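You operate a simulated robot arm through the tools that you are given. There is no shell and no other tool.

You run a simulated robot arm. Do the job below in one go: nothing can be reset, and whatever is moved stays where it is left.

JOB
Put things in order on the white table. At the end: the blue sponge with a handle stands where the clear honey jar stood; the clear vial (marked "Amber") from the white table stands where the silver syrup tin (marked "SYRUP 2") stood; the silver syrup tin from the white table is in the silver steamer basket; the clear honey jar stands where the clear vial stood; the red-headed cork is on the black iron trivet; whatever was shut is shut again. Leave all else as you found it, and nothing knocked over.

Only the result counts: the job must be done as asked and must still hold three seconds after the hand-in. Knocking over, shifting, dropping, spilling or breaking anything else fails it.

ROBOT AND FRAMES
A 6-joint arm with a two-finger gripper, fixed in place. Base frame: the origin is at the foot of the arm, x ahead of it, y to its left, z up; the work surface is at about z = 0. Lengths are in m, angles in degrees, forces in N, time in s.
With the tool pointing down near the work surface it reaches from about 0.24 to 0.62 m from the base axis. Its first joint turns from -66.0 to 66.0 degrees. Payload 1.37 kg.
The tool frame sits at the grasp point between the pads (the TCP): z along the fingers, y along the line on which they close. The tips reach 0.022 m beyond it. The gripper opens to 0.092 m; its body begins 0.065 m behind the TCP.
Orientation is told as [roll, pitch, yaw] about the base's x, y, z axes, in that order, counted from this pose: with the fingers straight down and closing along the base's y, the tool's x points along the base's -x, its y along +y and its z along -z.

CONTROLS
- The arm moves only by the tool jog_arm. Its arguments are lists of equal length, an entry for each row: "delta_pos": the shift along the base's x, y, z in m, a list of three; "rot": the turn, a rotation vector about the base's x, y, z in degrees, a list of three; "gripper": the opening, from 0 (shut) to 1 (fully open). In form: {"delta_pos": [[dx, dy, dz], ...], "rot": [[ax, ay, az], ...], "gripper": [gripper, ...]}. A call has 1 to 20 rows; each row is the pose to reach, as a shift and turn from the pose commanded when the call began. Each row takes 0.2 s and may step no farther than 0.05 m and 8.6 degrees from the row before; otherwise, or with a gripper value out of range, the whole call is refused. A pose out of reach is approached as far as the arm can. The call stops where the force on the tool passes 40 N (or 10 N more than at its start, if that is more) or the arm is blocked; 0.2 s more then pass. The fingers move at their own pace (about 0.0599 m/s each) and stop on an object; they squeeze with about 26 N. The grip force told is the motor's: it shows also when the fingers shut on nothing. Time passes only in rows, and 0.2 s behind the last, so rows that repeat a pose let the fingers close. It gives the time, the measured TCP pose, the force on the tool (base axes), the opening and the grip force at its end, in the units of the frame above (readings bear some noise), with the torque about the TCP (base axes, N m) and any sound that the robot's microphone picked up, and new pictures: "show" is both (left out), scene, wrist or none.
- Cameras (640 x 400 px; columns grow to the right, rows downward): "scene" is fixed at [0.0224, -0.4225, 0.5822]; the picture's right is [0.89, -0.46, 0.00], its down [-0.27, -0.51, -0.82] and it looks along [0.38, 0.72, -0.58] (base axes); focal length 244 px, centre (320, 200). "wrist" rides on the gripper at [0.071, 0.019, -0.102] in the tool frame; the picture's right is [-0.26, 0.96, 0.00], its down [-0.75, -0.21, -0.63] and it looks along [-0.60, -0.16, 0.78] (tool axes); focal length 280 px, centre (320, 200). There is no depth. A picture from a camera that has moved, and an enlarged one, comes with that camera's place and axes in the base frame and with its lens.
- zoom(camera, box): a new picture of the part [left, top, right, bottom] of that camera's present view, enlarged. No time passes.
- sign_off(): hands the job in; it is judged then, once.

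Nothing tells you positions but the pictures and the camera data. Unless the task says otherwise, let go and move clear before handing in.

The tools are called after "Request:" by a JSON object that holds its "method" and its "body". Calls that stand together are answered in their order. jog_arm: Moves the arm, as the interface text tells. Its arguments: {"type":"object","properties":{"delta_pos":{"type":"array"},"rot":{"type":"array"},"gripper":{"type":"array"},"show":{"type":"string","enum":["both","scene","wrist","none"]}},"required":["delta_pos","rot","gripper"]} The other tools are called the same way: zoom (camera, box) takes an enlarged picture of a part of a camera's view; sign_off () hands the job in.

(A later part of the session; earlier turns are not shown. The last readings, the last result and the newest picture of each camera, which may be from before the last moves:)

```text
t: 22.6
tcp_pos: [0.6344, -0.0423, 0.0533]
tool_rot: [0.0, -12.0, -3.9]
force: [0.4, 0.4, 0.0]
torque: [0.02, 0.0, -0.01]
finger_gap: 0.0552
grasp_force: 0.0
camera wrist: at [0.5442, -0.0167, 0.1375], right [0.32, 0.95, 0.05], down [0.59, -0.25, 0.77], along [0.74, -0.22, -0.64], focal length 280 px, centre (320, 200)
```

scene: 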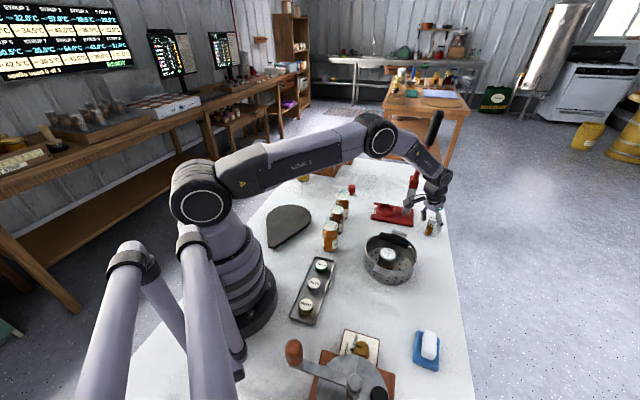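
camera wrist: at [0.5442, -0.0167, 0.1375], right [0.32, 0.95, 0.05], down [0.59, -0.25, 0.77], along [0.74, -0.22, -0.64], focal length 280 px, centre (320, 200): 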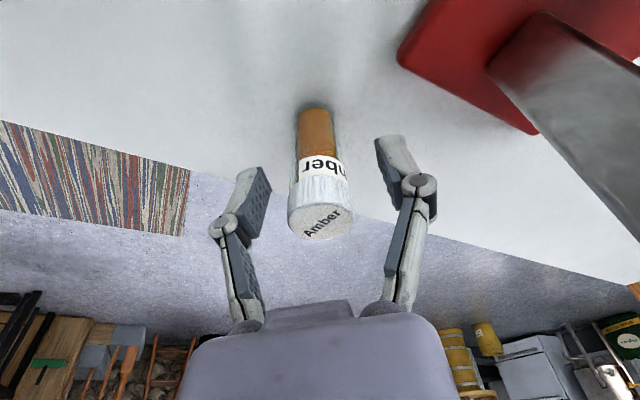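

The vial is centred between the pads. I will close the fingers.

Request:
{"method": "jog_arm", "body": {"delta_pos": [[0, 0, 0], [0, 0, 0], [0, 0, 0], [0, 0, 0]], "rot": [[0, 0, 0], [0, 0, 0], [0, 0, 0], [0, 0, 0]], "gripper": [0.4, 0.1, 0, 0]}}

```text
t: 23.6
tcp_pos: [0.6357, -0.0407, 0.0535]
tool_rot: [0.1, -11.9, -3.9]
force: [0.2, 0.8, 0.2]
torque: [0.01, -0.01, 0.0]
finger_gap: 0.0253
grasp_force: 26.3
camera wrist: at [0.5442, -0.0167, 0.1376], right [0.32, 0.95, 0.05], down [0.59, -0.25, 0.77], along [0.74, -0.22, -0.64], focal length 280 px, centre (320, 200)
```

scene: 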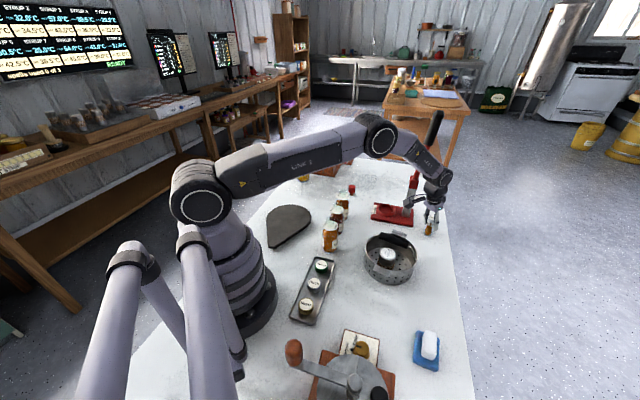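
wrist: 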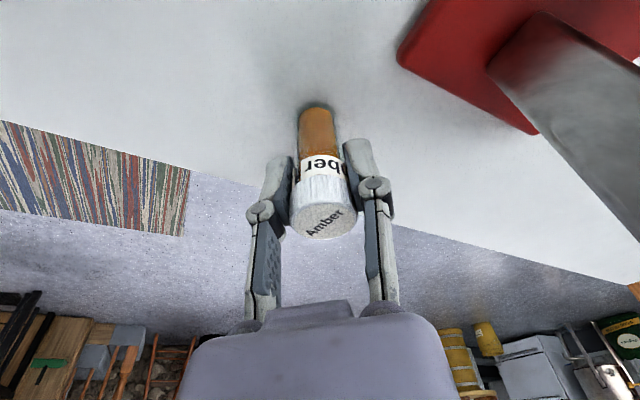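

The vial is gripped, with a gap of 0.025 m. I will lift it, pull back from the press and then swing to the left.

Request:
{"method": "jog_arm", "body": {"delta_pos": [[0, 0, 0.03], [0, 0, 0.07], [-0.01, 0, 0.11], [-0.045, 0.002, 0.14], [-0.085, 0.005, 0.165], [-0.13, 0.008, 0.185], [-0.17, 0.011, 0.2], [-0.185, 0.012, 0.2]], "rot": [[0, 0, 0], [0, 0, 0], [0, 0, 0], [0, 0, 0], [0, 0, 0], [0, 0, 0], [0, 0, 0], [0, 0, 0]], "gripper": [0, 0, 0, 0, 0, 0, 0, 0], "show": "wrist"}}

Request:
{"method": "jog_arm", "body": {"delta_pos": [[0.0003, 0.0433, 0], [-0.003, 0.0864, 0], [-0.0105, 0.1289, 0], [-0.022, 0.1706, 0], [-0.0375, 0.2109, 0], [-0.0567, 0.2495, 0], [-0.0795, 0.2862, 0], [-0.1058, 0.3205, 0], [-0.1199, 0.3363, 0], [-0.095, 0.3595, -0.02], [-0.0705, 0.3827, -0.05], [-0.0705, 0.3827, -0.08], [-0.0705, 0.3827, -0.08]], "rot": [[0, 0, 5.5], [0, 0, 11], [0, 0, 16.5], [0, 0, 22], [0, 0, 27.5], [0, 0, 33], [0, 0, 38.5], [0, 0, 44], [0, 0, 46.8], [0, 0, 46.8], [0, 0, 46.8], [0, 0, 46.8], [0, 0, 46.8]], "gripper": [0, 0, 0, 0, 0, 0, 0, 0, 0, 0, 0, 0, 0]}}

```text
t: 25.4
tcp_pos: [0.447, -0.0276, 0.2558]
tool_rot: [0.0, -12.0, -3.9]
force: [0.3, 0.6, -0.5]
torque: [0.0, -0.06, 0.01]
finger_gap: 0.0253
grasp_force: 25.9
camera wrist: at [0.358, -0.0042, 0.3384], right [0.32, 0.95, 0.05], down [0.59, -0.25, 0.77], along [0.74, -0.22, -0.64], focal length 280 px, centre (320, 200)
```

wrist: 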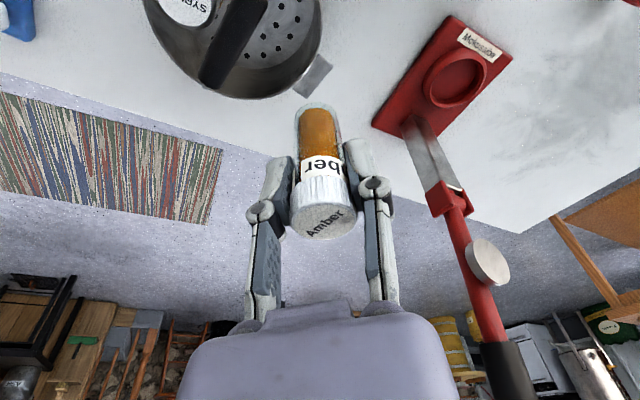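

```text
t: 28.2
tcp_pos: [0.3788, 0.3534, 0.1724]
tool_rot: [0.0, -11.9, 42.9]
force: [-0.3, 0.4, -0.9]
torque: [-0.02, -0.02, 0.01]
finger_gap: 0.0255
grasp_force: 26.6
camera wrist: at [0.2981, 0.3049, 0.2558], right [-0.47, 0.88, 0.05], down [0.58, 0.26, 0.77], along [0.66, 0.39, -0.64], focal length 280 px, centre (320, 200)
```

scene: 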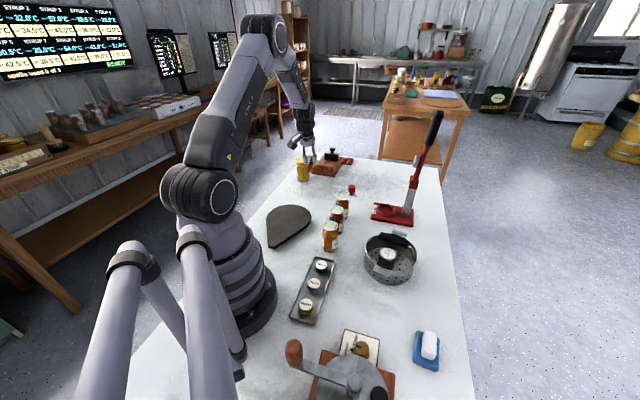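
wrist: 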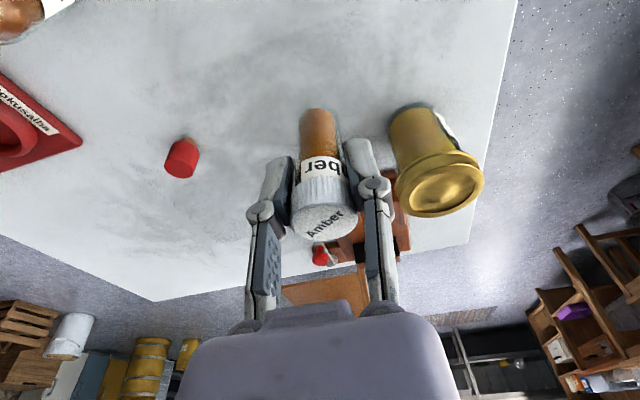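

The vial is held above the tin's old place. I will lower it to just above the table.

Request:
{"method": "jog_arm", "body": {"delta_pos": [[0, -0.0005, -0.04], [0, -0.0005, -0.08], [0, -0.0005, -0.105], [0, -0.0005, -0.115], [0, -0.0005, -0.117], [0, -0.0005, -0.117]], "rot": [[0, 0, 0], [0, 0, 0], [0, 0, 0], [0, 0, 0], [0, 0, 0], [0, 0, 0]], "gripper": [0, 0, 0, 0, 0, 0]}}

```text
t: 29.6
tcp_pos: [0.3789, 0.3533, 0.0571]
tool_rot: [0.0, -12.0, 42.9]
force: [0.2, 0.4, -0.4]
torque: [0.02, -0.01, 0.01]
finger_gap: 0.0254
grasp_force: 25.9
camera wrist: at [0.2979, 0.3048, 0.1411], right [-0.47, 0.88, 0.05], down [0.58, 0.26, 0.77], along [0.66, 0.39, -0.64], focal length 280 px, centre (320, 200)
```

scene: 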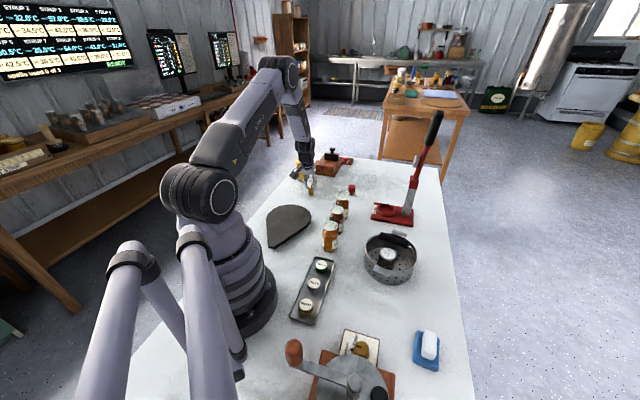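
wrist: 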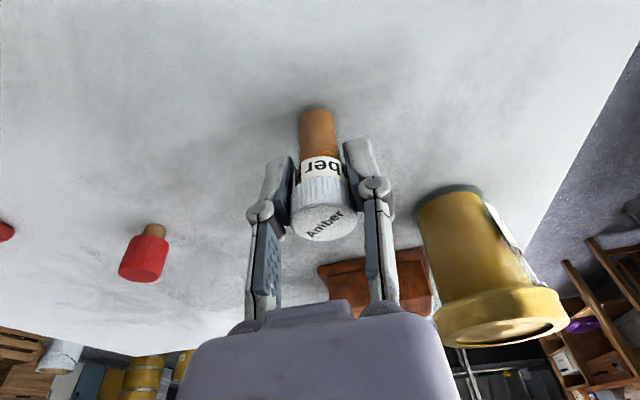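

The base is about 3 mm above the table. I will creep down to contact.

Request:
{"method": "jog_arm", "body": {"delta_pos": [[0, 0, -0.001], [0, 0, -0.002], [0, 0, -0.003], [0, 0, -0.003]], "rot": [[0, 0, 0], [0, 0, 0], [0, 0, 0], [0, 0, 0]], "gripper": [0, 0, 0, 0], "show": "none"}}

```text
t: 30.6
tcp_pos: [0.3783, 0.3533, 0.0538]
tool_rot: [0.0, -12.1, 43.0]
force: [-0.3, 0.4, -0.2]
torque: [0.03, -0.02, -0.01]
finger_gap: 0.0255
grasp_force: 26.1
```

Request:
{"method": "jog_arm", "body": {"delta_pos": [[0, 0, -0.0007], [0, 0, -0.0014], [0, 0, -0.0014]], "rot": [[0, 0, 0], [0, 0, 0], [0, 0, 0]], "gripper": [0, 0, 0], "show": "none"}}

```text
t: 31.4
tcp_pos: [0.378, 0.3531, 0.0529]
tool_rot: [-0.1, -12.1, 42.8]
force: [-2.3, -2.0, 11.6]
torque: [-0.07, 0.06, 0.0]
finger_gap: 0.0253
grasp_force: 26.0
```

Contact at 11.6 N. I will ease off slightly and open the fingers.

Request:
{"method": "jog_arm", "body": {"delta_pos": [[0, 0, 0.0007], [0, 0, 0.0007], [0, 0, 0.0007], [0, 0, 0.0007], [0, 0, 0.0007]], "rot": [[0, 0, 0], [0, 0, 0], [0, 0, 0], [0, 0, 0], [0, 0, 0]], "gripper": [0, 0.3, 0.4, 0.5, 0.6]}}

```text
t: 32.6
tcp_pos: [0.3783, 0.3536, 0.0518]
tool_rot: [0.0, -12.1, 42.9]
force: [-0.2, 0.1, -0.6]
torque: [0.0, -0.01, 0.03]
finger_gap: 0.0554
grasp_force: 0.1
camera wrist: at [0.2979, 0.3041, 0.1368], right [-0.47, 0.88, 0.05], down [0.58, 0.26, 0.77], along [0.66, 0.39, -0.64], focal length 280 px, centre (320, 200)
```

scene: 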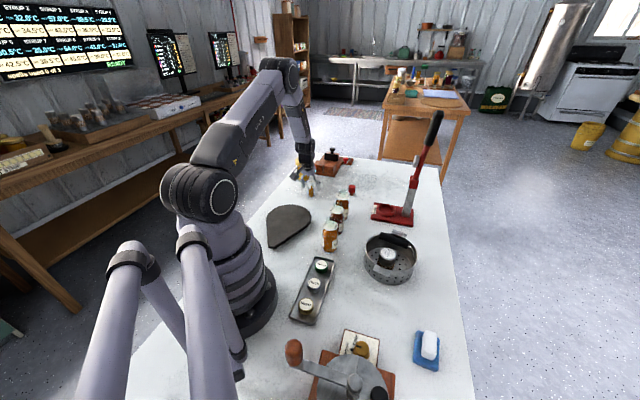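
wrist: 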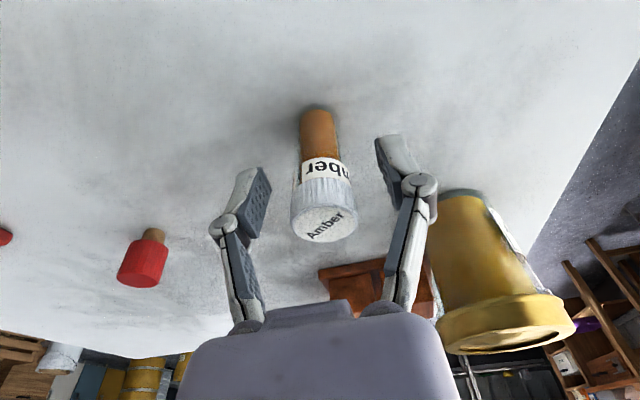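

The vial stands where the tin was. I will lift away and move to look at the honey jar from along its azimuth.

Request:
{"method": "jog_arm", "body": {"delta_pos": [[0, 0, 0.03], [0, 0, 0.07], [0, 0, 0.12], [0, 0, 0.165], [-0.02, 0.02, 0.195], [-0.048, 0.047, 0.2], [-0.048, 0.047, 0.2]], "rot": [[0, 0, 0], [0, 0, 0], [0, 0, 0], [0, 0, 0], [0, 0, 4], [0, 0, 7.7], [0, 0, 7.7]], "gripper": [0.6, 0.6, 0.6, 0.8, 1, 1, 1]}}

```text
t: 34.2
tcp_pos: [0.3294, 0.4016, 0.2518]
tool_rot: [0.0, -12.0, 50.6]
force: [-0.9, -0.2, 1.2]
torque: [-0.02, 0.01, -0.01]
finger_gap: 0.0919
grasp_force: 0.0
camera wrist: at [0.2565, 0.3423, 0.3359], right [-0.58, 0.81, 0.05], down [0.54, 0.34, 0.77], along [0.6, 0.48, -0.64], focal length 280 px, centre (320, 200)
```

scene: 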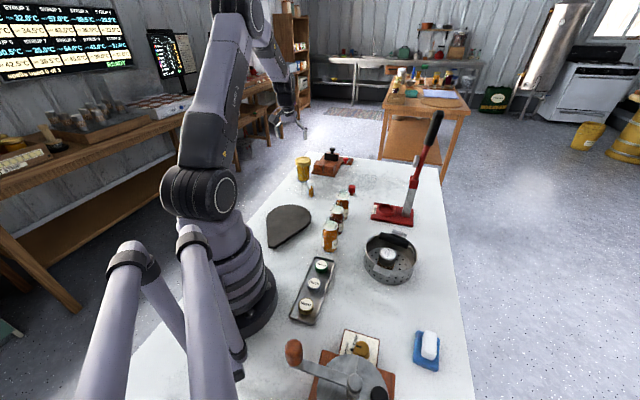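
wrist: 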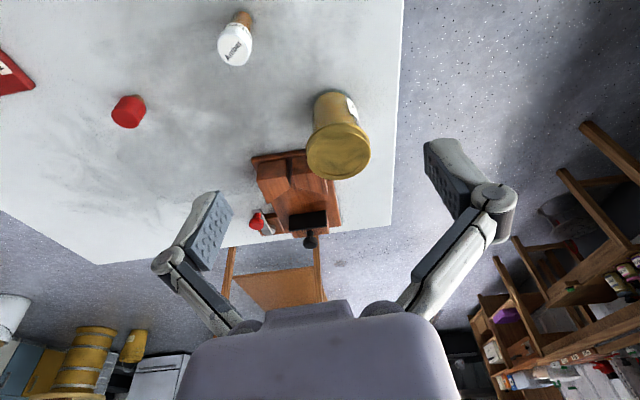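

I will zoom in on the jar for a precise fix.

Request:
{"method": "zoom", "body": {"camera": "wrist", "box": [240, 70, 420, 190]}}

Request:
{"method": "zoom", "body": {"camera": "scene", "box": [285, 145, 365, 205]}}

```text
3.33 times, centred on (330, 130) of wrist
camera zoom: at [0.2565, 0.3423, 0.3359], right [-0.58, 0.81, 0.05], down [0.54, 0.34, 0.77], along [0.6, 0.48, -0.64], focal length 935 px, centre (287, 433)
```

zoom: 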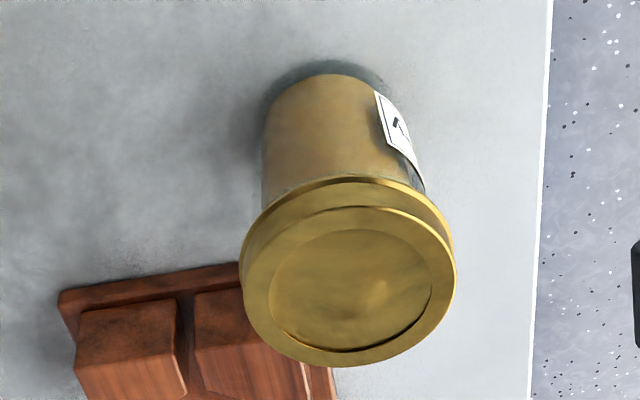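

```text
6.67 times, centred on (325, 175) of scene
camera zoom: at [0.0224, -0.4225, 0.5822], right [0.89, -0.46, 0.0], down [-0.27, -0.51, -0.82], along [0.38, 0.72, -0.58], focal length 1625 px, centre (287, 367)
```

zoom: 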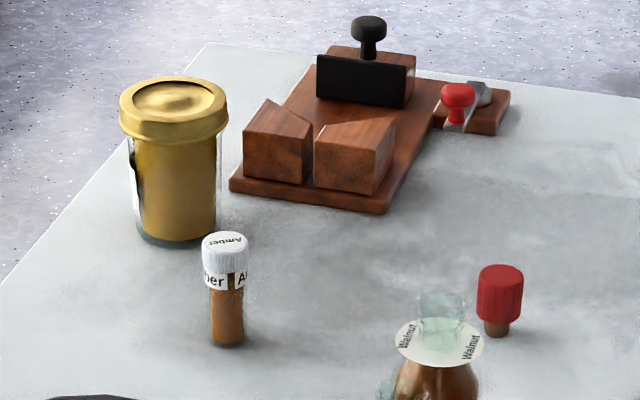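

The jar's lid is 0.072 m wide and overhangs the glass, so gripping the glass would jam the finger links against the lid. I will grip the lid itself, with the TCP at about z=0.085. I take the jar to be at about (0.4065,0.494) and will move above it.

Request:
{"method": "jog_arm", "body": {"delta_pos": [[0.025, 0.03, -0.015], [0.05, 0.06, -0.035], [0.0771, 0.0924, -0.055], [0.0771, 0.0924, -0.08], [0.0771, 0.0924, -0.08]], "rot": [[0, 0, 0], [0, 0, 0], [0, 0, 0], [0, 0, 0], [0, 0, 0]], "gripper": [1, 1, 1, 1, 1]}}

```text
t: 35.4
tcp_pos: [0.4115, 0.494, 0.1714]
tool_rot: [-0.1, -12.0, 50.5]
force: [0.4, 0.5, -0.5]
torque: [-0.03, -0.01, 0.0]
finger_gap: 0.092
grasp_force: 0.1
camera wrist: at [0.3372, 0.436, 0.2557], right [-0.58, 0.81, 0.05], down [0.54, 0.34, 0.77], along [0.6, 0.48, -0.64], focal length 280 px, centre (320, 200)
```

scene: 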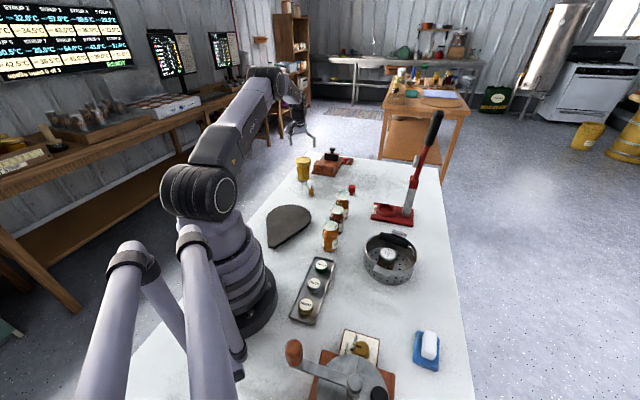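
wrist: 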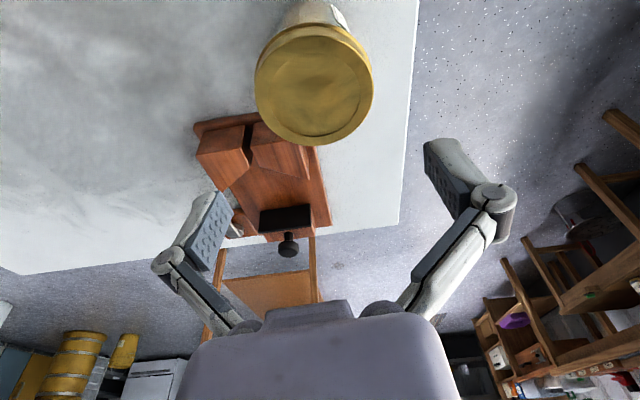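

The lid sits about 6 mm inward of the tool centre. I will correct for that and descend partway for another look.

Request:
{"method": "jog_arm", "body": {"delta_pos": [[-0.0053, -0.0033, -0.015], [-0.0053, -0.0033, -0.035], [-0.0053, -0.0033, -0.04], [-0.0053, -0.0033, -0.04]], "rot": [[0, 0, 0], [0, 0, 0], [0, 0, 0], [0, 0, 0]], "gripper": [1, 1, 1, 1]}}

```text
t: 36.4
tcp_pos: [0.403, 0.4912, 0.1331]
tool_rot: [0.0, -12.0, 50.6]
force: [0.2, 0.1, 0.6]
torque: [0.03, 0.02, -0.01]
finger_gap: 0.0921
grasp_force: 0.1
camera wrist: at [0.3298, 0.4309, 0.2169], right [-0.58, 0.81, 0.05], down [0.54, 0.34, 0.77], along [0.6, 0.48, -0.64], focal length 280 px, centre (320, 200)
```

scene: 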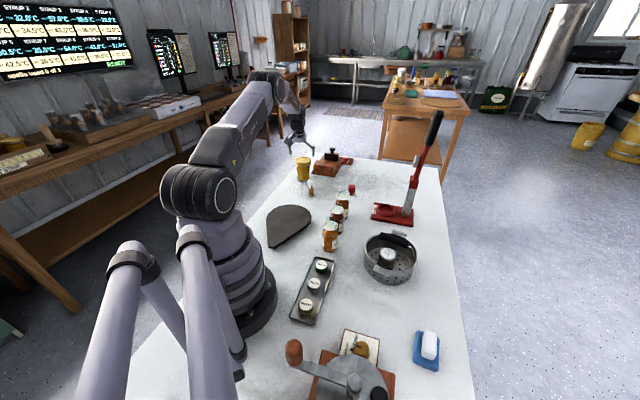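
wrist: 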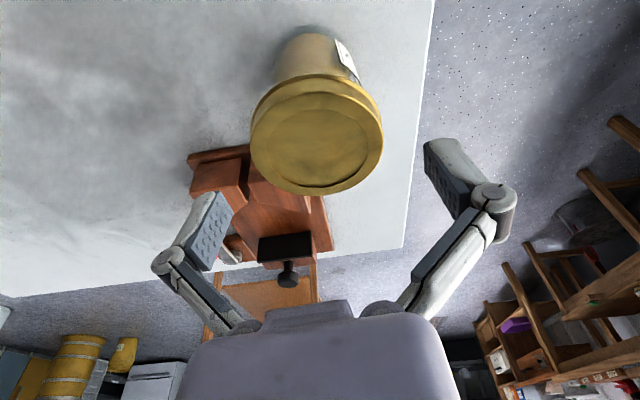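

The jar is now centred within a few millimetres. I will descend around the lid.

Request:
{"method": "jog_arm", "body": {"delta_pos": [[0, 0, -0.015], [0, 0, -0.03], [0, 0, -0.04], [0, 0, -0.045], [0, 0, -0.045]], "rot": [[0, 0, 0], [0, 0, 0], [0, 0, 0], [0, 0, 0], [0, 0, 0]], "gripper": [1, 1, 1, 1, 1]}}

```text
t: 37.6
tcp_pos: [0.4013, 0.4887, 0.0878]
tool_rot: [0.0, -12.0, 50.7]
force: [0.1, -0.3, 0.8]
torque: [-0.01, -0.04, -0.02]
finger_gap: 0.0919
grasp_force: 0.1
camera wrist: at [0.3285, 0.4299, 0.1716], right [-0.58, 0.81, 0.05], down [0.54, 0.34, 0.77], along [0.6, 0.48, -0.64], focal length 280 px, centre (320, 200)
```

scene: 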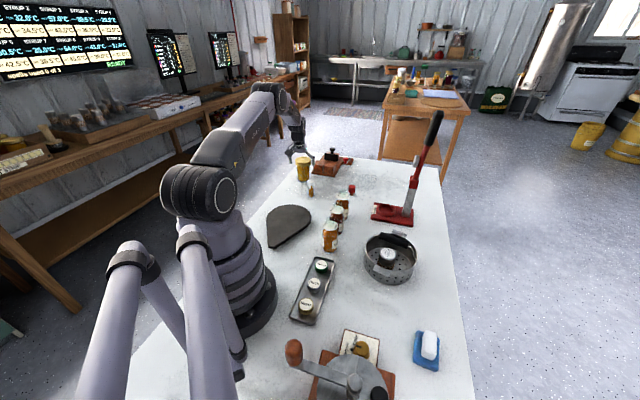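
wrist: 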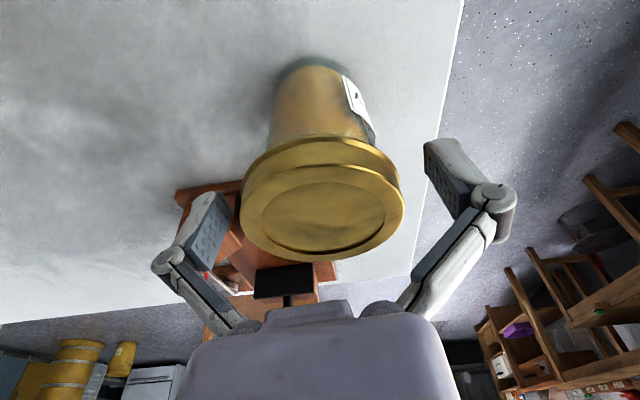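

The lid is between the pads. I will close the fingers on it.

Request:
{"method": "jog_arm", "body": {"delta_pos": [[0, 0, 0], [0, 0, 0], [0, 0, 0], [0, 0, 0]], "rot": [[0, 0, 0], [0, 0, 0], [0, 0, 0], [0, 0, 0]], "gripper": [0.8, 0.5, 0, 0]}}

```text
t: 38.6
tcp_pos: [0.4029, 0.4883, 0.0883]
tool_rot: [-0.1, -12.1, 50.6]
force: [1.3, -5.0, 6.1]
torque: [-0.09, 0.02, 0.01]
finger_gap: 0.0717
grasp_force: 25.7
camera wrist: at [0.3288, 0.4299, 0.1722], right [-0.58, 0.81, 0.05], down [0.54, 0.34, 0.77], along [0.61, 0.48, -0.64], focal length 280 px, centre (320, 200)
```

scene: 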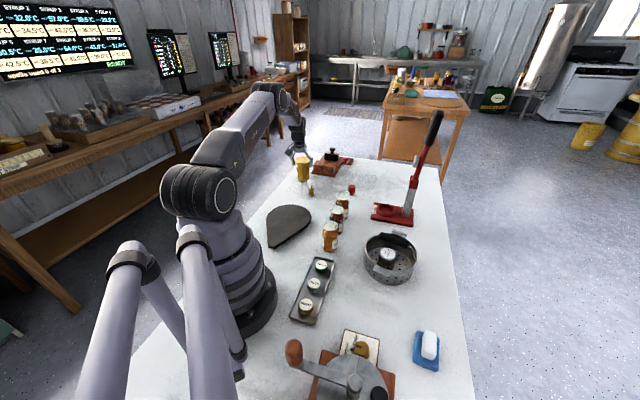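
wrist: 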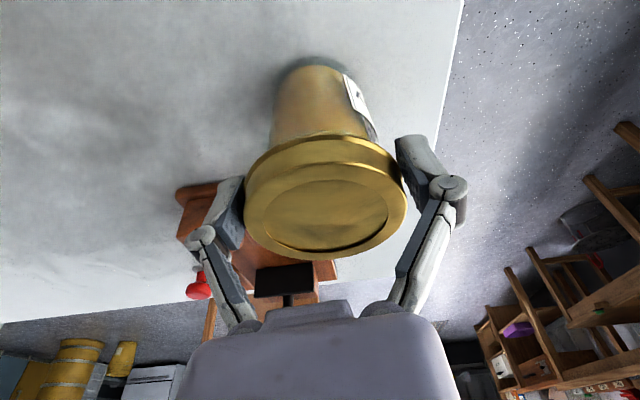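

The lid is gripped at 0.0717 m. I will lift a little and check that the whole jar comes up.

Request:
{"method": "jog_arm", "body": {"delta_pos": [[0, 0, 0.005], [0, 0, 0.012], [0, 0, 0.02], [0, 0, 0.02]], "rot": [[0, 0, 0], [0, 0, 0], [0, 0, 0], [0, 0, 0]], "gripper": [0, 0, 0, 0]}}

Request:
{"method": "zoom", "body": {"camera": "scene", "box": [270, 120, 370, 205]}}

```text
t: 39.6
tcp_pos: [0.4023, 0.4892, 0.1064]
tool_rot: [-0.1, -11.9, 50.7]
force: [-1.1, 0.3, -4.3]
torque: [-0.03, 0.06, 0.02]
finger_gap: 0.0714
grasp_force: 25.9
camera wrist: at [0.3288, 0.4303, 0.1911], right [-0.58, 0.81, 0.05], down [0.54, 0.34, 0.77], along [0.6, 0.48, -0.64], focal length 280 px, centre (320, 200)
```

scene: 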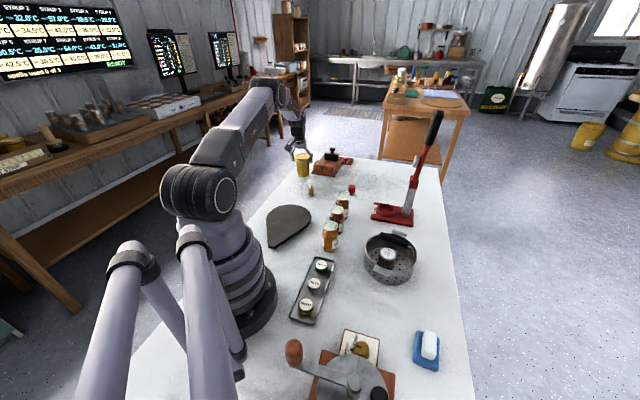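
wrist: 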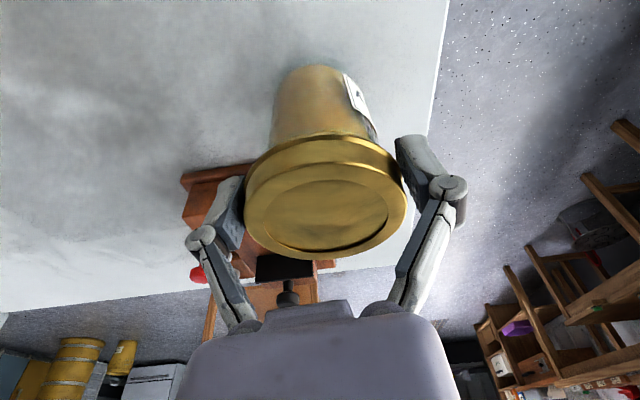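

```text
4.71 times, centred on (320, 162) of scene
camera zoom: at [0.0225, -0.4225, 0.5822], right [0.89, -0.46, 0.0], down [-0.27, -0.51, -0.82], along [0.38, 0.72, -0.58], focal length 1147 px, centre (320, 376)
```

zoom: 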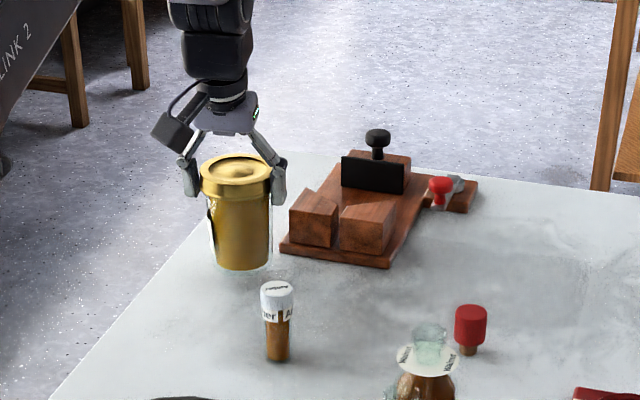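

The whole jar came up, lid and glass together. I will lift it high, pull it in and swing it round toward the vial's old place, keeping well inside the press lever.

Request:
{"method": "jog_arm", "body": {"delta_pos": [[0, 0, 0.04], [0, 0, 0.085], [-0.02, -0.024, 0.12], [-0.045, -0.055, 0.14], [-0.073, -0.089, 0.155], [-0.1, -0.122, 0.165], [-0.1104, -0.1344, 0.17], [-0.1104, -0.1344, 0.17]], "rot": [[0, 0, 0], [0, 0, 0], [0, 0, 0], [0, 0, 0], [0, 0, 0], [0, 0, 0], [0, 0, 0], [0, 0, 0]], "gripper": [0, 0, 0, 0, 0, 0, 0, 0], "show": "wrist"}}

Request:
{"method": "jog_arm", "body": {"delta_pos": [[0.0324, -0.0294, 0], [0.0618, -0.0615, 0], [0.0881, -0.0964, 0], [0.1109, -0.1336, 0], [0.1302, -0.1728, 0], [0.1456, -0.2137, 0], [0.1571, -0.2558, 0], [0.1645, -0.2988, 0], [0.1678, -0.3423, 0], [0.167, -0.386, 0], [0.167, -0.386, 0]], "rot": [[0, 0, -6.56], [0, 0, -13.12], [0, 0, -19.68], [0, 0, -26.24], [0, 0, -32.8], [0, 0, -39.36], [0, 0, -45.92], [0, 0, -52.48], [0, 0, -59.04], [0, 0, -65.6], [0, 0, -65.6]], "gripper": [0, 0, 0, 0, 0, 0, 0, 0, 0, 0, 0]}}

```text
t: 41.4
tcp_pos: [0.2924, 0.3554, 0.2791]
tool_rot: [0.1, -12.1, 50.6]
force: [0.1, 0.0, -3.8]
torque: [0.0, 0.03, 0.0]
finger_gap: 0.0719
grasp_force: 26.1
camera wrist: at [0.2188, 0.2967, 0.3625], right [-0.58, 0.81, 0.05], down [0.54, 0.34, 0.77], along [0.6, 0.48, -0.64], focal length 280 px, centre (320, 200)
```

wrist: 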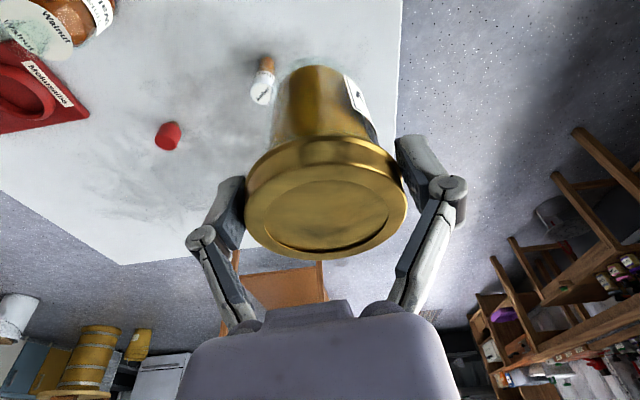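

```text
t: 43.8
tcp_pos: [0.4581, -0.0352, 0.2764]
tool_rot: [0.0, -12.1, -15.1]
force: [0.2, 0.5, -4.9]
torque: [0.02, 0.06, -0.01]
finger_gap: 0.0715
grasp_force: 26.6
camera wrist: at [0.3744, 0.0071, 0.3598], right [0.5, 0.86, 0.05], down [0.53, -0.36, 0.77], along [0.68, -0.35, -0.64], focal length 280 px, centre (320, 200)
```

scene: 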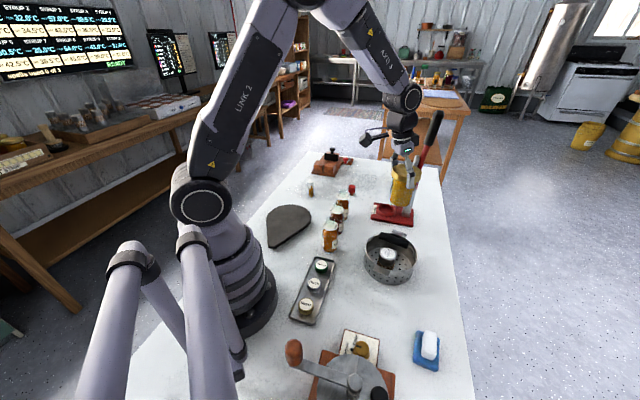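
wrist: 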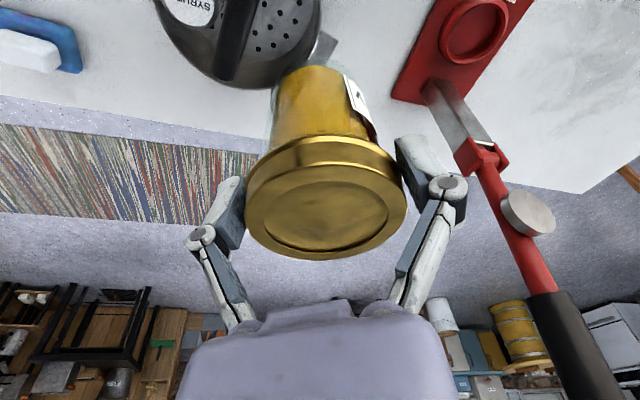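

The jar hangs steadily. I will extend toward the vial's old spot at about (0.6335,-0.042), staying clear of the press.

Request:
{"method": "jog_arm", "body": {"delta_pos": [[0.03, -0.004, -0.01], [0.07, -0.007, -0.03], [0.11, -0.008, -0.05], [0.15, -0.008, -0.07], [0.176, -0.0075, -0.09], [0.176, -0.0075, -0.107], [0.176, -0.0075, -0.107]], "rot": [[0, 0, 0], [0, 0, 0], [0, 0, 0], [0, 0, 0], [0, 0, 0], [0, 0, 0], [0, 0, 0]], "gripper": [0, 0, 0, 0, 0, 0, 0]}}

Request:
{"method": "zoom", "body": {"camera": "scene", "box": [370, 90, 470, 260]}}

```text
t: 45.4
tcp_pos: [0.6359, -0.0391, 0.1689]
tool_rot: [0.0, -12.0, -14.9]
force: [0.3, -0.1, -4.0]
torque: [0.04, 0.06, 0.03]
finger_gap: 0.0717
grasp_force: 25.4
camera wrist: at [0.5523, 0.0014, 0.2529], right [0.5, 0.87, 0.05], down [0.53, -0.35, 0.77], along [0.68, -0.35, -0.64], focal length 280 px, centre (320, 200)
```

scene: 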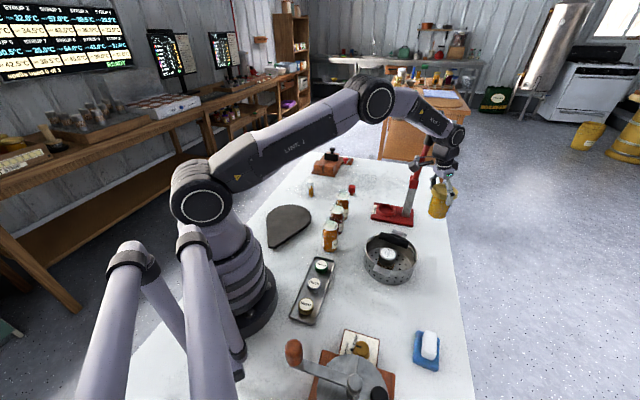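
wrist: 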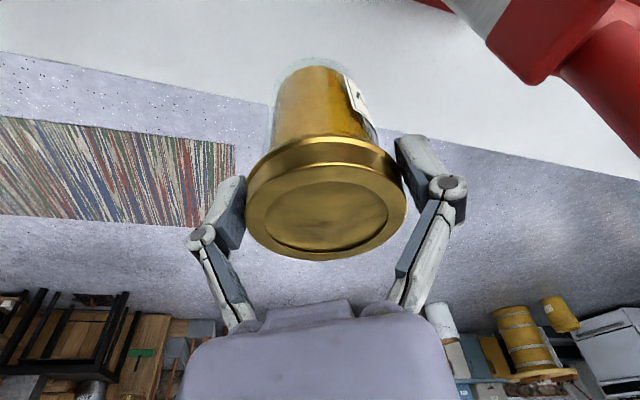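

```text
2.35 times, centred on (420, 175) of scene
camera zoom: at [0.0225, -0.4225, 0.5821], right [0.89, -0.46, 0.0], down [-0.27, -0.51, -0.82], along [0.38, 0.72, -0.58], focal length 574 px, centre (85, 259)
```

zoom: 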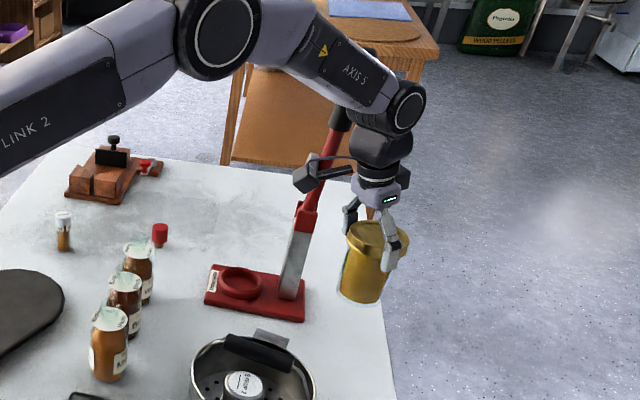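

I will check that the jar hangs vertically before lowering it.

Request:
{"method": "zoom", "body": {"camera": "scene", "box": [410, 160, 470, 230]}}

Request:
{"method": "zoom", "body": {"camera": "wrist", "box": [200, 30, 480, 280]}}

```text
5.71 times, centred on (440, 195) of scene
camera zoom: at [0.0225, -0.4225, 0.5821], right [0.89, -0.46, 0.0], down [-0.27, -0.51, -0.82], along [0.38, 0.72, -0.58], focal length 1393 px, centre (-366, 229)
```

zoom: 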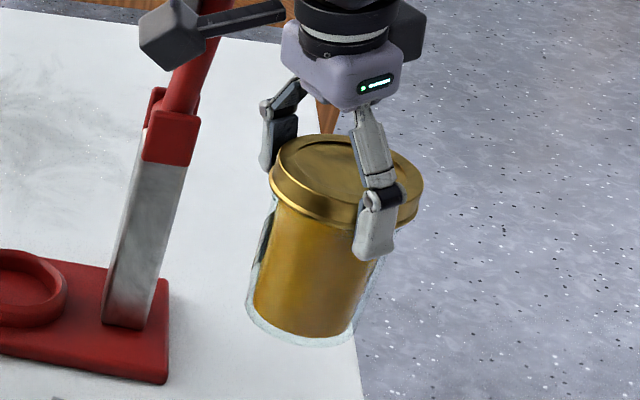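

```text
1.60 times, centred on (340, 155) of wrist
camera zoom: at [0.5523, 0.0014, 0.2529], right [0.5, 0.87, 0.05], down [0.53, -0.35, 0.77], along [0.68, -0.35, -0.64], focal length 449 px, centre (288, 272)
```

zoom: 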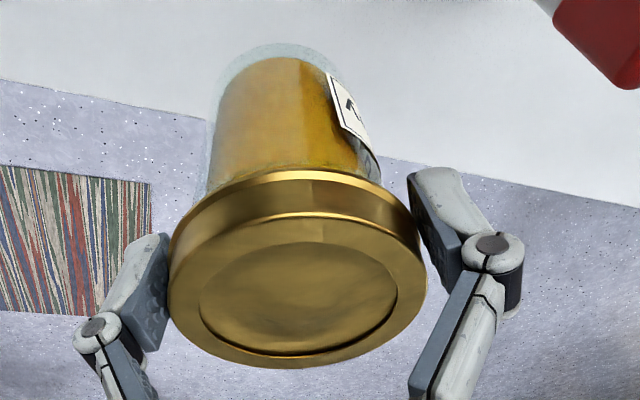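

The jar hangs vertical to within about 2°. I will lower it to just above the table.

Request:
{"method": "jog_arm", "body": {"delta_pos": [[-0.0017, -0.002, -0.03], [-0.0017, -0.002, -0.055], [-0.0017, -0.002, -0.07], [-0.0017, -0.002, -0.0755], [-0.0017, -0.002, -0.0755]], "rot": [[0, 0, 0], [0, 0, 0], [0, 0, 0], [0, 0, 0], [0, 0, 0]], "gripper": [0, 0, 0, 0, 0]}}

Request:
{"method": "zoom", "body": {"camera": "scene", "box": [380, 160, 470, 260]}}

```text
t: 46.6
tcp_pos: [0.635, -0.041, 0.094]
tool_rot: [0.1, -12.0, -15.0]
force: [0.7, -1.2, -3.9]
torque: [0.03, 0.05, 0.01]
finger_gap: 0.0715
grasp_force: 25.8
camera wrist: at [0.5514, 0.0002, 0.1783], right [0.5, 0.87, 0.05], down [0.53, -0.35, 0.77], along [0.68, -0.35, -0.64], focal length 280 px, centre (320, 200)
```

scene: 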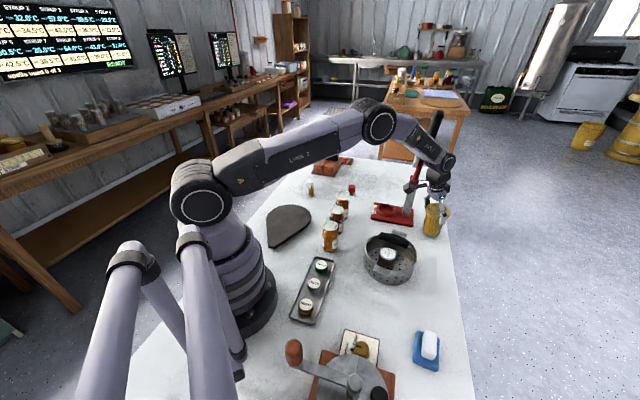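
wrist: 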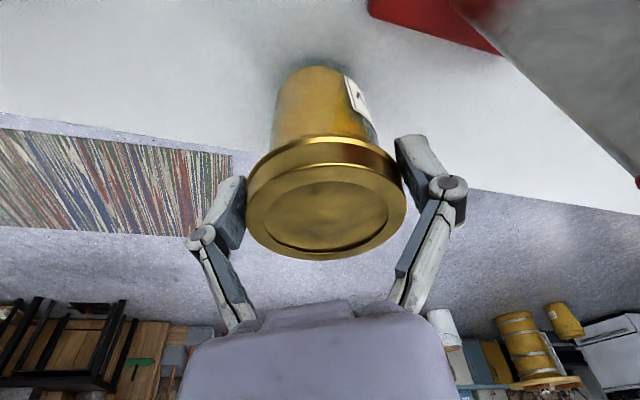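

```text
4.00 times, centred on (425, 210) of scene
camera zoom: at [0.0225, -0.4225, 0.5821], right [0.89, -0.46, 0.0], down [-0.27, -0.51, -0.82], along [0.38, 0.72, -0.58], focal length 975 px, centre (-100, 160)
```

zoom: 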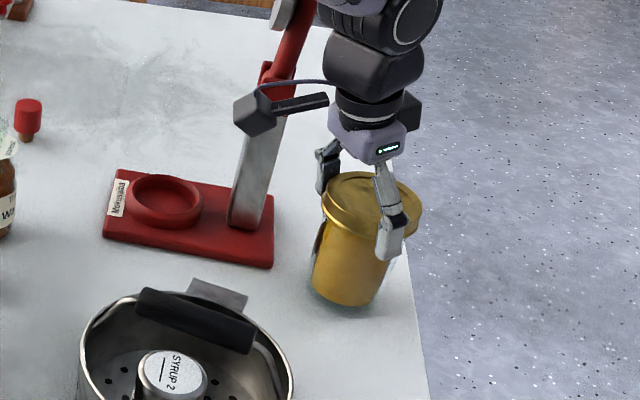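

The jar's base is about 5 mm up. I will creep down to contact.

Request:
{"method": "jog_arm", "body": {"delta_pos": [[0, 0, -0.0015], [0, 0, -0.003], [0, 0, -0.004], [0, 0, -0.004]], "rot": [[0, 0, 0], [0, 0, 0], [0, 0, 0], [0, 0, 0]], "gripper": [0, 0, 0, 0], "show": "none"}}

```text
t: 47.6
tcp_pos: [0.6334, -0.0411, 0.0899]
tool_rot: [0.0, -12.0, -15.0]
force: [0.6, -0.8, -3.8]
torque: [0.0, 0.04, 0.02]
finger_gap: 0.0715
grasp_force: 25.5
```

Request:
{"method": "jog_arm", "body": {"delta_pos": [[0, 0, -0.0007], [0, 0, -0.0014], [0, 0, -0.0014]], "rot": [[0, 0, 0], [0, 0, 0], [0, 0, 0]], "gripper": [0, 0, 0], "show": "none"}}

```text
t: 48.4
tcp_pos: [0.634, -0.0418, 0.089]
tool_rot: [0.0, -12.0, -14.9]
force: [-0.1, 0.1, -4.1]
torque: [0.02, 0.06, -0.01]
finger_gap: 0.0717
grasp_force: 26.1
```

Request:
{"method": "jog_arm", "body": {"delta_pos": [[0, 0, -0.0007], [0, 0, -0.0014], [0, 0, -0.0014]], "rot": [[0, 0, 0], [0, 0, 0], [0, 0, 0]], "gripper": [0, 0, 0], "show": "none"}}

```text
t: 49.2
tcp_pos: [0.6335, -0.0415, 0.0881]
tool_rot: [0.0, -12.1, -14.9]
force: [1.1, -1.5, -1.6]
torque: [0.02, -0.06, 0.0]
finger_gap: 0.0715
grasp_force: 25.7
```

First contact is showing. I will go a little further so the base seats.

Request:
{"method": "jog_arm", "body": {"delta_pos": [[0, 0, -0.0006], [0, 0, -0.0012], [0, 0, -0.0012]], "rot": [[0, 0, 0], [0, 0, 0], [0, 0, 0]], "gripper": [0, 0, 0], "show": "none"}}

```text
t: 50.0
tcp_pos: [0.6343, -0.0419, 0.0892]
tool_rot: [0.0, -12.1, -15.0]
force: [-1.2, -1.1, 6.1]
torque: [0.08, -0.08, -0.05]
finger_gap: 0.0716
grasp_force: 26.0
```

The jar is seated. I will open the fingers gently, only to 0.083 m so they stay clear of the press.

Request:
{"method": "jog_arm", "body": {"delta_pos": [[0, 0, 0], [0, 0, 0], [0, 0, 0], [0, 0, 0], [0, 0, 0]], "rot": [[0, 0, 0], [0, 0, 0], [0, 0, 0], [0, 0, 0], [0, 0, 0]], "gripper": [0.8, 0.84, 0.87, 0.9, 0.9]}}

Request:
{"method": "zoom", "body": {"camera": "scene", "box": [380, 160, 470, 260]}}

```text
t: 51.2
tcp_pos: [0.6325, -0.0408, 0.0879]
tool_rot: [0.0, -12.1, -15.0]
force: [0.2, 0.6, 0.5]
torque: [-0.02, -0.01, 0.03]
finger_gap: 0.0828
grasp_force: 0.0
camera wrist: at [0.5498, 0.0002, 0.1717], right [0.5, 0.87, 0.05], down [0.53, -0.35, 0.77], along [0.68, -0.35, -0.64], focal length 280 px, centre (320, 200)
```

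scene: 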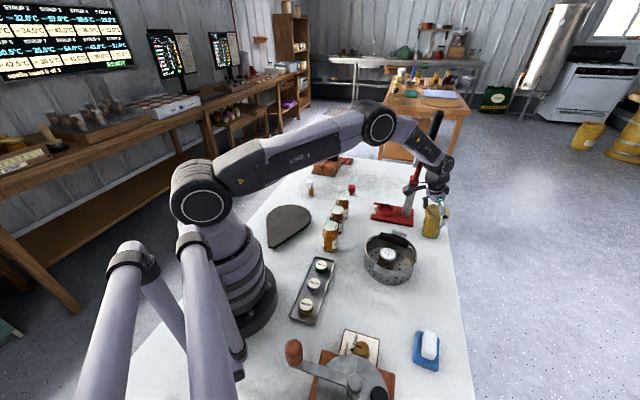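
wrist: 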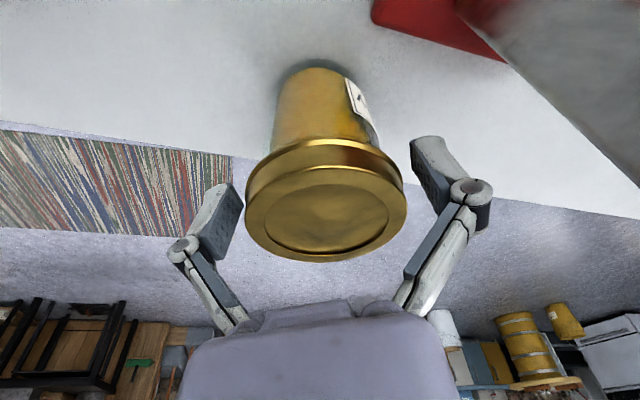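

```text
4.00 times, centred on (425, 210) of scene
camera zoom: at [0.0224, -0.4225, 0.5822], right [0.89, -0.46, 0.0], down [-0.27, -0.51, -0.82], along [0.38, 0.72, -0.58], focal length 975 px, centre (-100, 160)
```

zoom: 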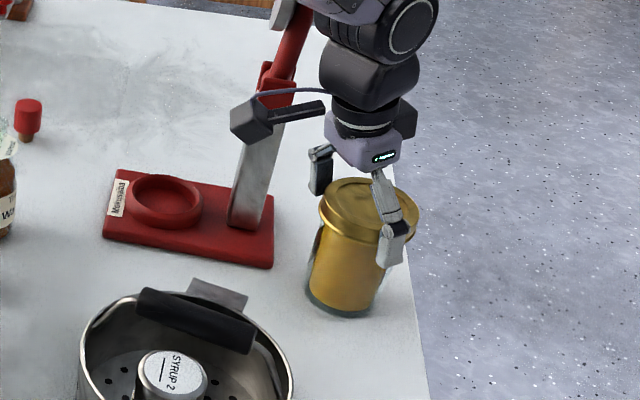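

The jar stands free where the vial was. I will rise straight up, then pull back.

Request:
{"method": "jog_arm", "body": {"delta_pos": [[0, 0, 0.01], [0, 0, 0.025], [0, 0, 0.05], [0, 0, 0.085], [-0.01, -0.003, 0.12], [-0.045, -0.01, 0.15], [-0.085, -0.02, 0.17], [-0.13, -0.03, 0.185], [-0.17, -0.045, 0.19], [-0.19, -0.06, 0.19], [-0.19, -0.06, 0.19]], "rot": [[0, 0, 0], [0, 0, 0], [0, 0, 0], [0, 0, 0], [0, 0, 0], [0, 0, 0], [0, 0, 0], [0, 0, 0], [0, 0, 0], [0, 0, 0], [0, 0, 0]], "gripper": [0.9, 0.9, 0.9, 0.9, 0.9, 0.9, 0.9, 0.9, 0.9, 0.9, 0.9]}}

Request:
{"method": "zoom", "body": {"camera": "scene", "box": [370, 90, 470, 260]}}

```text
t: 53.6
tcp_pos: [0.4425, -0.1, 0.2765]
tool_rot: [0.0, -12.2, -15.0]
force: [-0.1, -0.3, -0.7]
torque: [0.0, -0.02, -0.01]
finger_gap: 0.083
grasp_force: 0.1
camera wrist: at [0.3585, -0.059, 0.3611], right [0.5, 0.87, 0.05], down [0.53, -0.35, 0.77], along [0.68, -0.35, -0.64], focal length 280 px, centre (320, 200)
```

scene: 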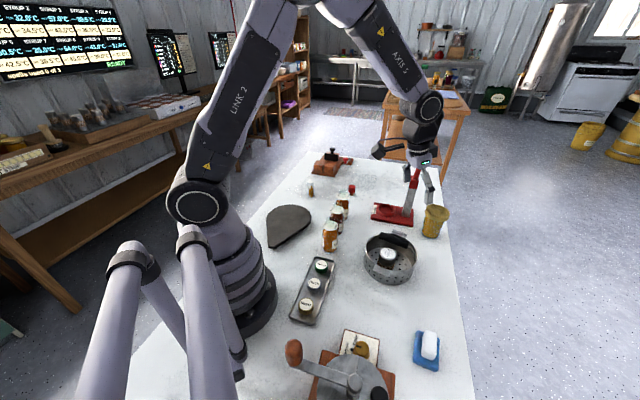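
wrist: 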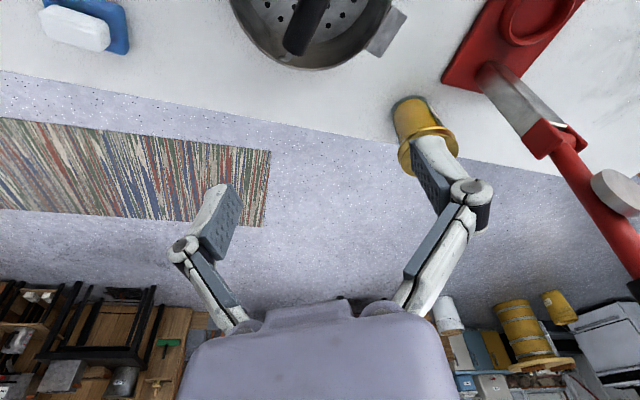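

```text
2.35 times, centred on (420, 175) of scene
camera zoom: at [0.0224, -0.4225, 0.5822], right [0.89, -0.46, 0.0], down [-0.27, -0.51, -0.82], along [0.38, 0.72, -0.58], focal length 574 px, centre (85, 259)
```

zoom: 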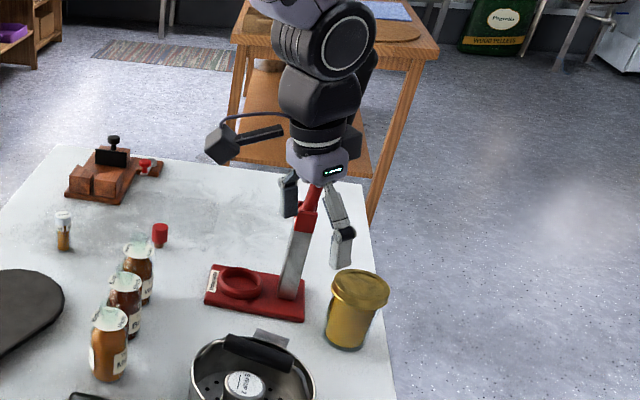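

The jar stands upright where the vial was, and the lever is untouched. Next I will swing toward the sponge and look at it from above.

Request:
{"method": "jog_arm", "body": {"delta_pos": [[-0.028, -0.027, 0.002], [-0.056, -0.054, 0.004], [-0.084, -0.081, 0.005], [-0.112, -0.108, 0.005], [-0.14, -0.136, 0.005], [-0.1695, -0.164, 0.005], [-0.1695, -0.164, 0.005]], "rot": [[0, 0, -5], [0, 0, -10], [0, 0, -15], [0, 0, -20], [0, 0, -25], [0, 0, -29], [0, 0, -29]], "gripper": [0.9, 0.9, 0.8, 0.8, 0.8, 0.8, 0.8]}}

```text
t: 55.2
tcp_pos: [0.2736, -0.2646, 0.2825]
tool_rot: [0.0, -12.0, -44.1]
force: [-0.2, 0.9, 0.4]
torque: [0.0, 0.03, 0.03]
finger_gap: 0.0736
grasp_force: 0.1
camera wrist: at [0.2206, -0.1891, 0.3661], right [0.86, 0.52, 0.05], down [0.29, -0.57, 0.77], along [0.43, -0.64, -0.64], focal length 280 px, centre (320, 200)
```

scene: 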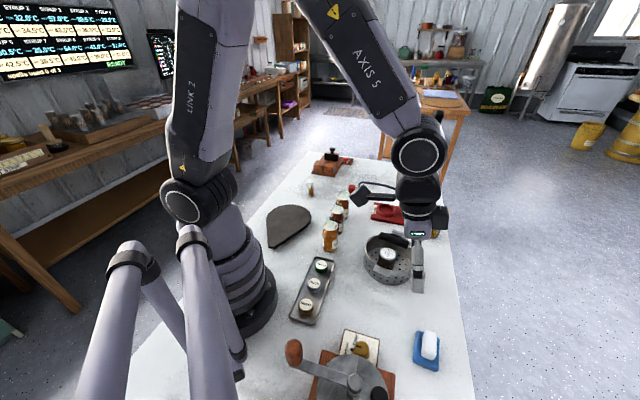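
wrist: 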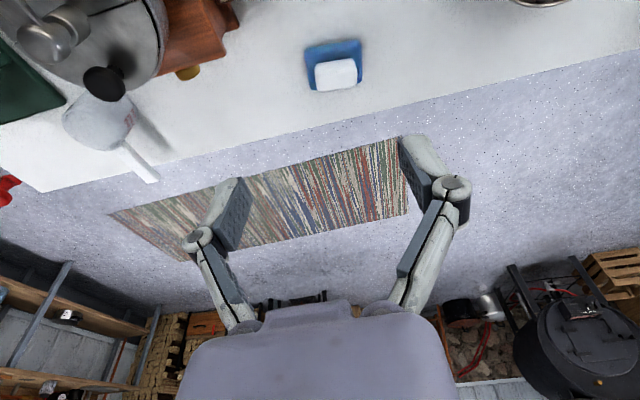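

Request:
{"method": "zoom", "body": {"camera": "wrist", "box": [280, 20, 400, 110]}}

Request:
{"method": "zoom", "body": {"camera": "scene", "box": [395, 315, 455, 385]}}

```text
4.44 times, centred on (340, 65) of wrist
camera zoom: at [0.2206, -0.1891, 0.3661], right [0.86, 0.52, 0.05], down [0.29, -0.57, 0.77], along [0.43, -0.64, -0.64], focal length 1246 px, centre (231, 800)
```

zoom: 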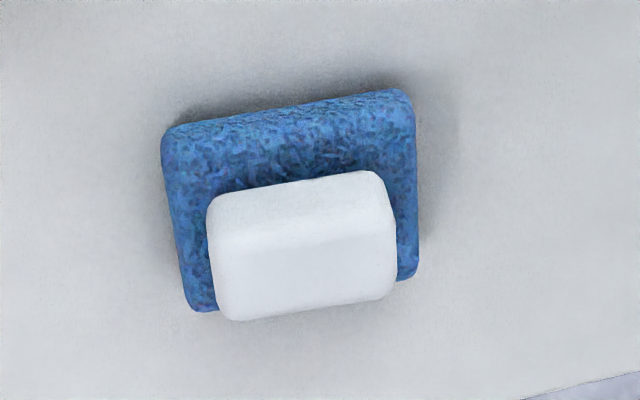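

```text
5.71 times, centred on (425, 350) of scene
camera zoom: at [0.0224, -0.4226, 0.5822], right [0.89, -0.46, 0.0], down [-0.27, -0.51, -0.82], along [0.38, 0.72, -0.58], focal length 1393 px, centre (-280, -657)
```

zoom: 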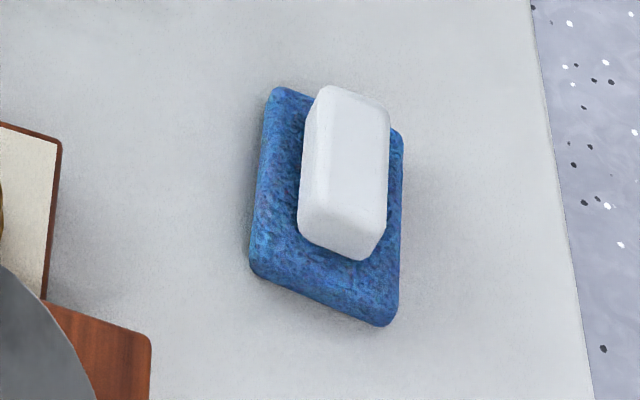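

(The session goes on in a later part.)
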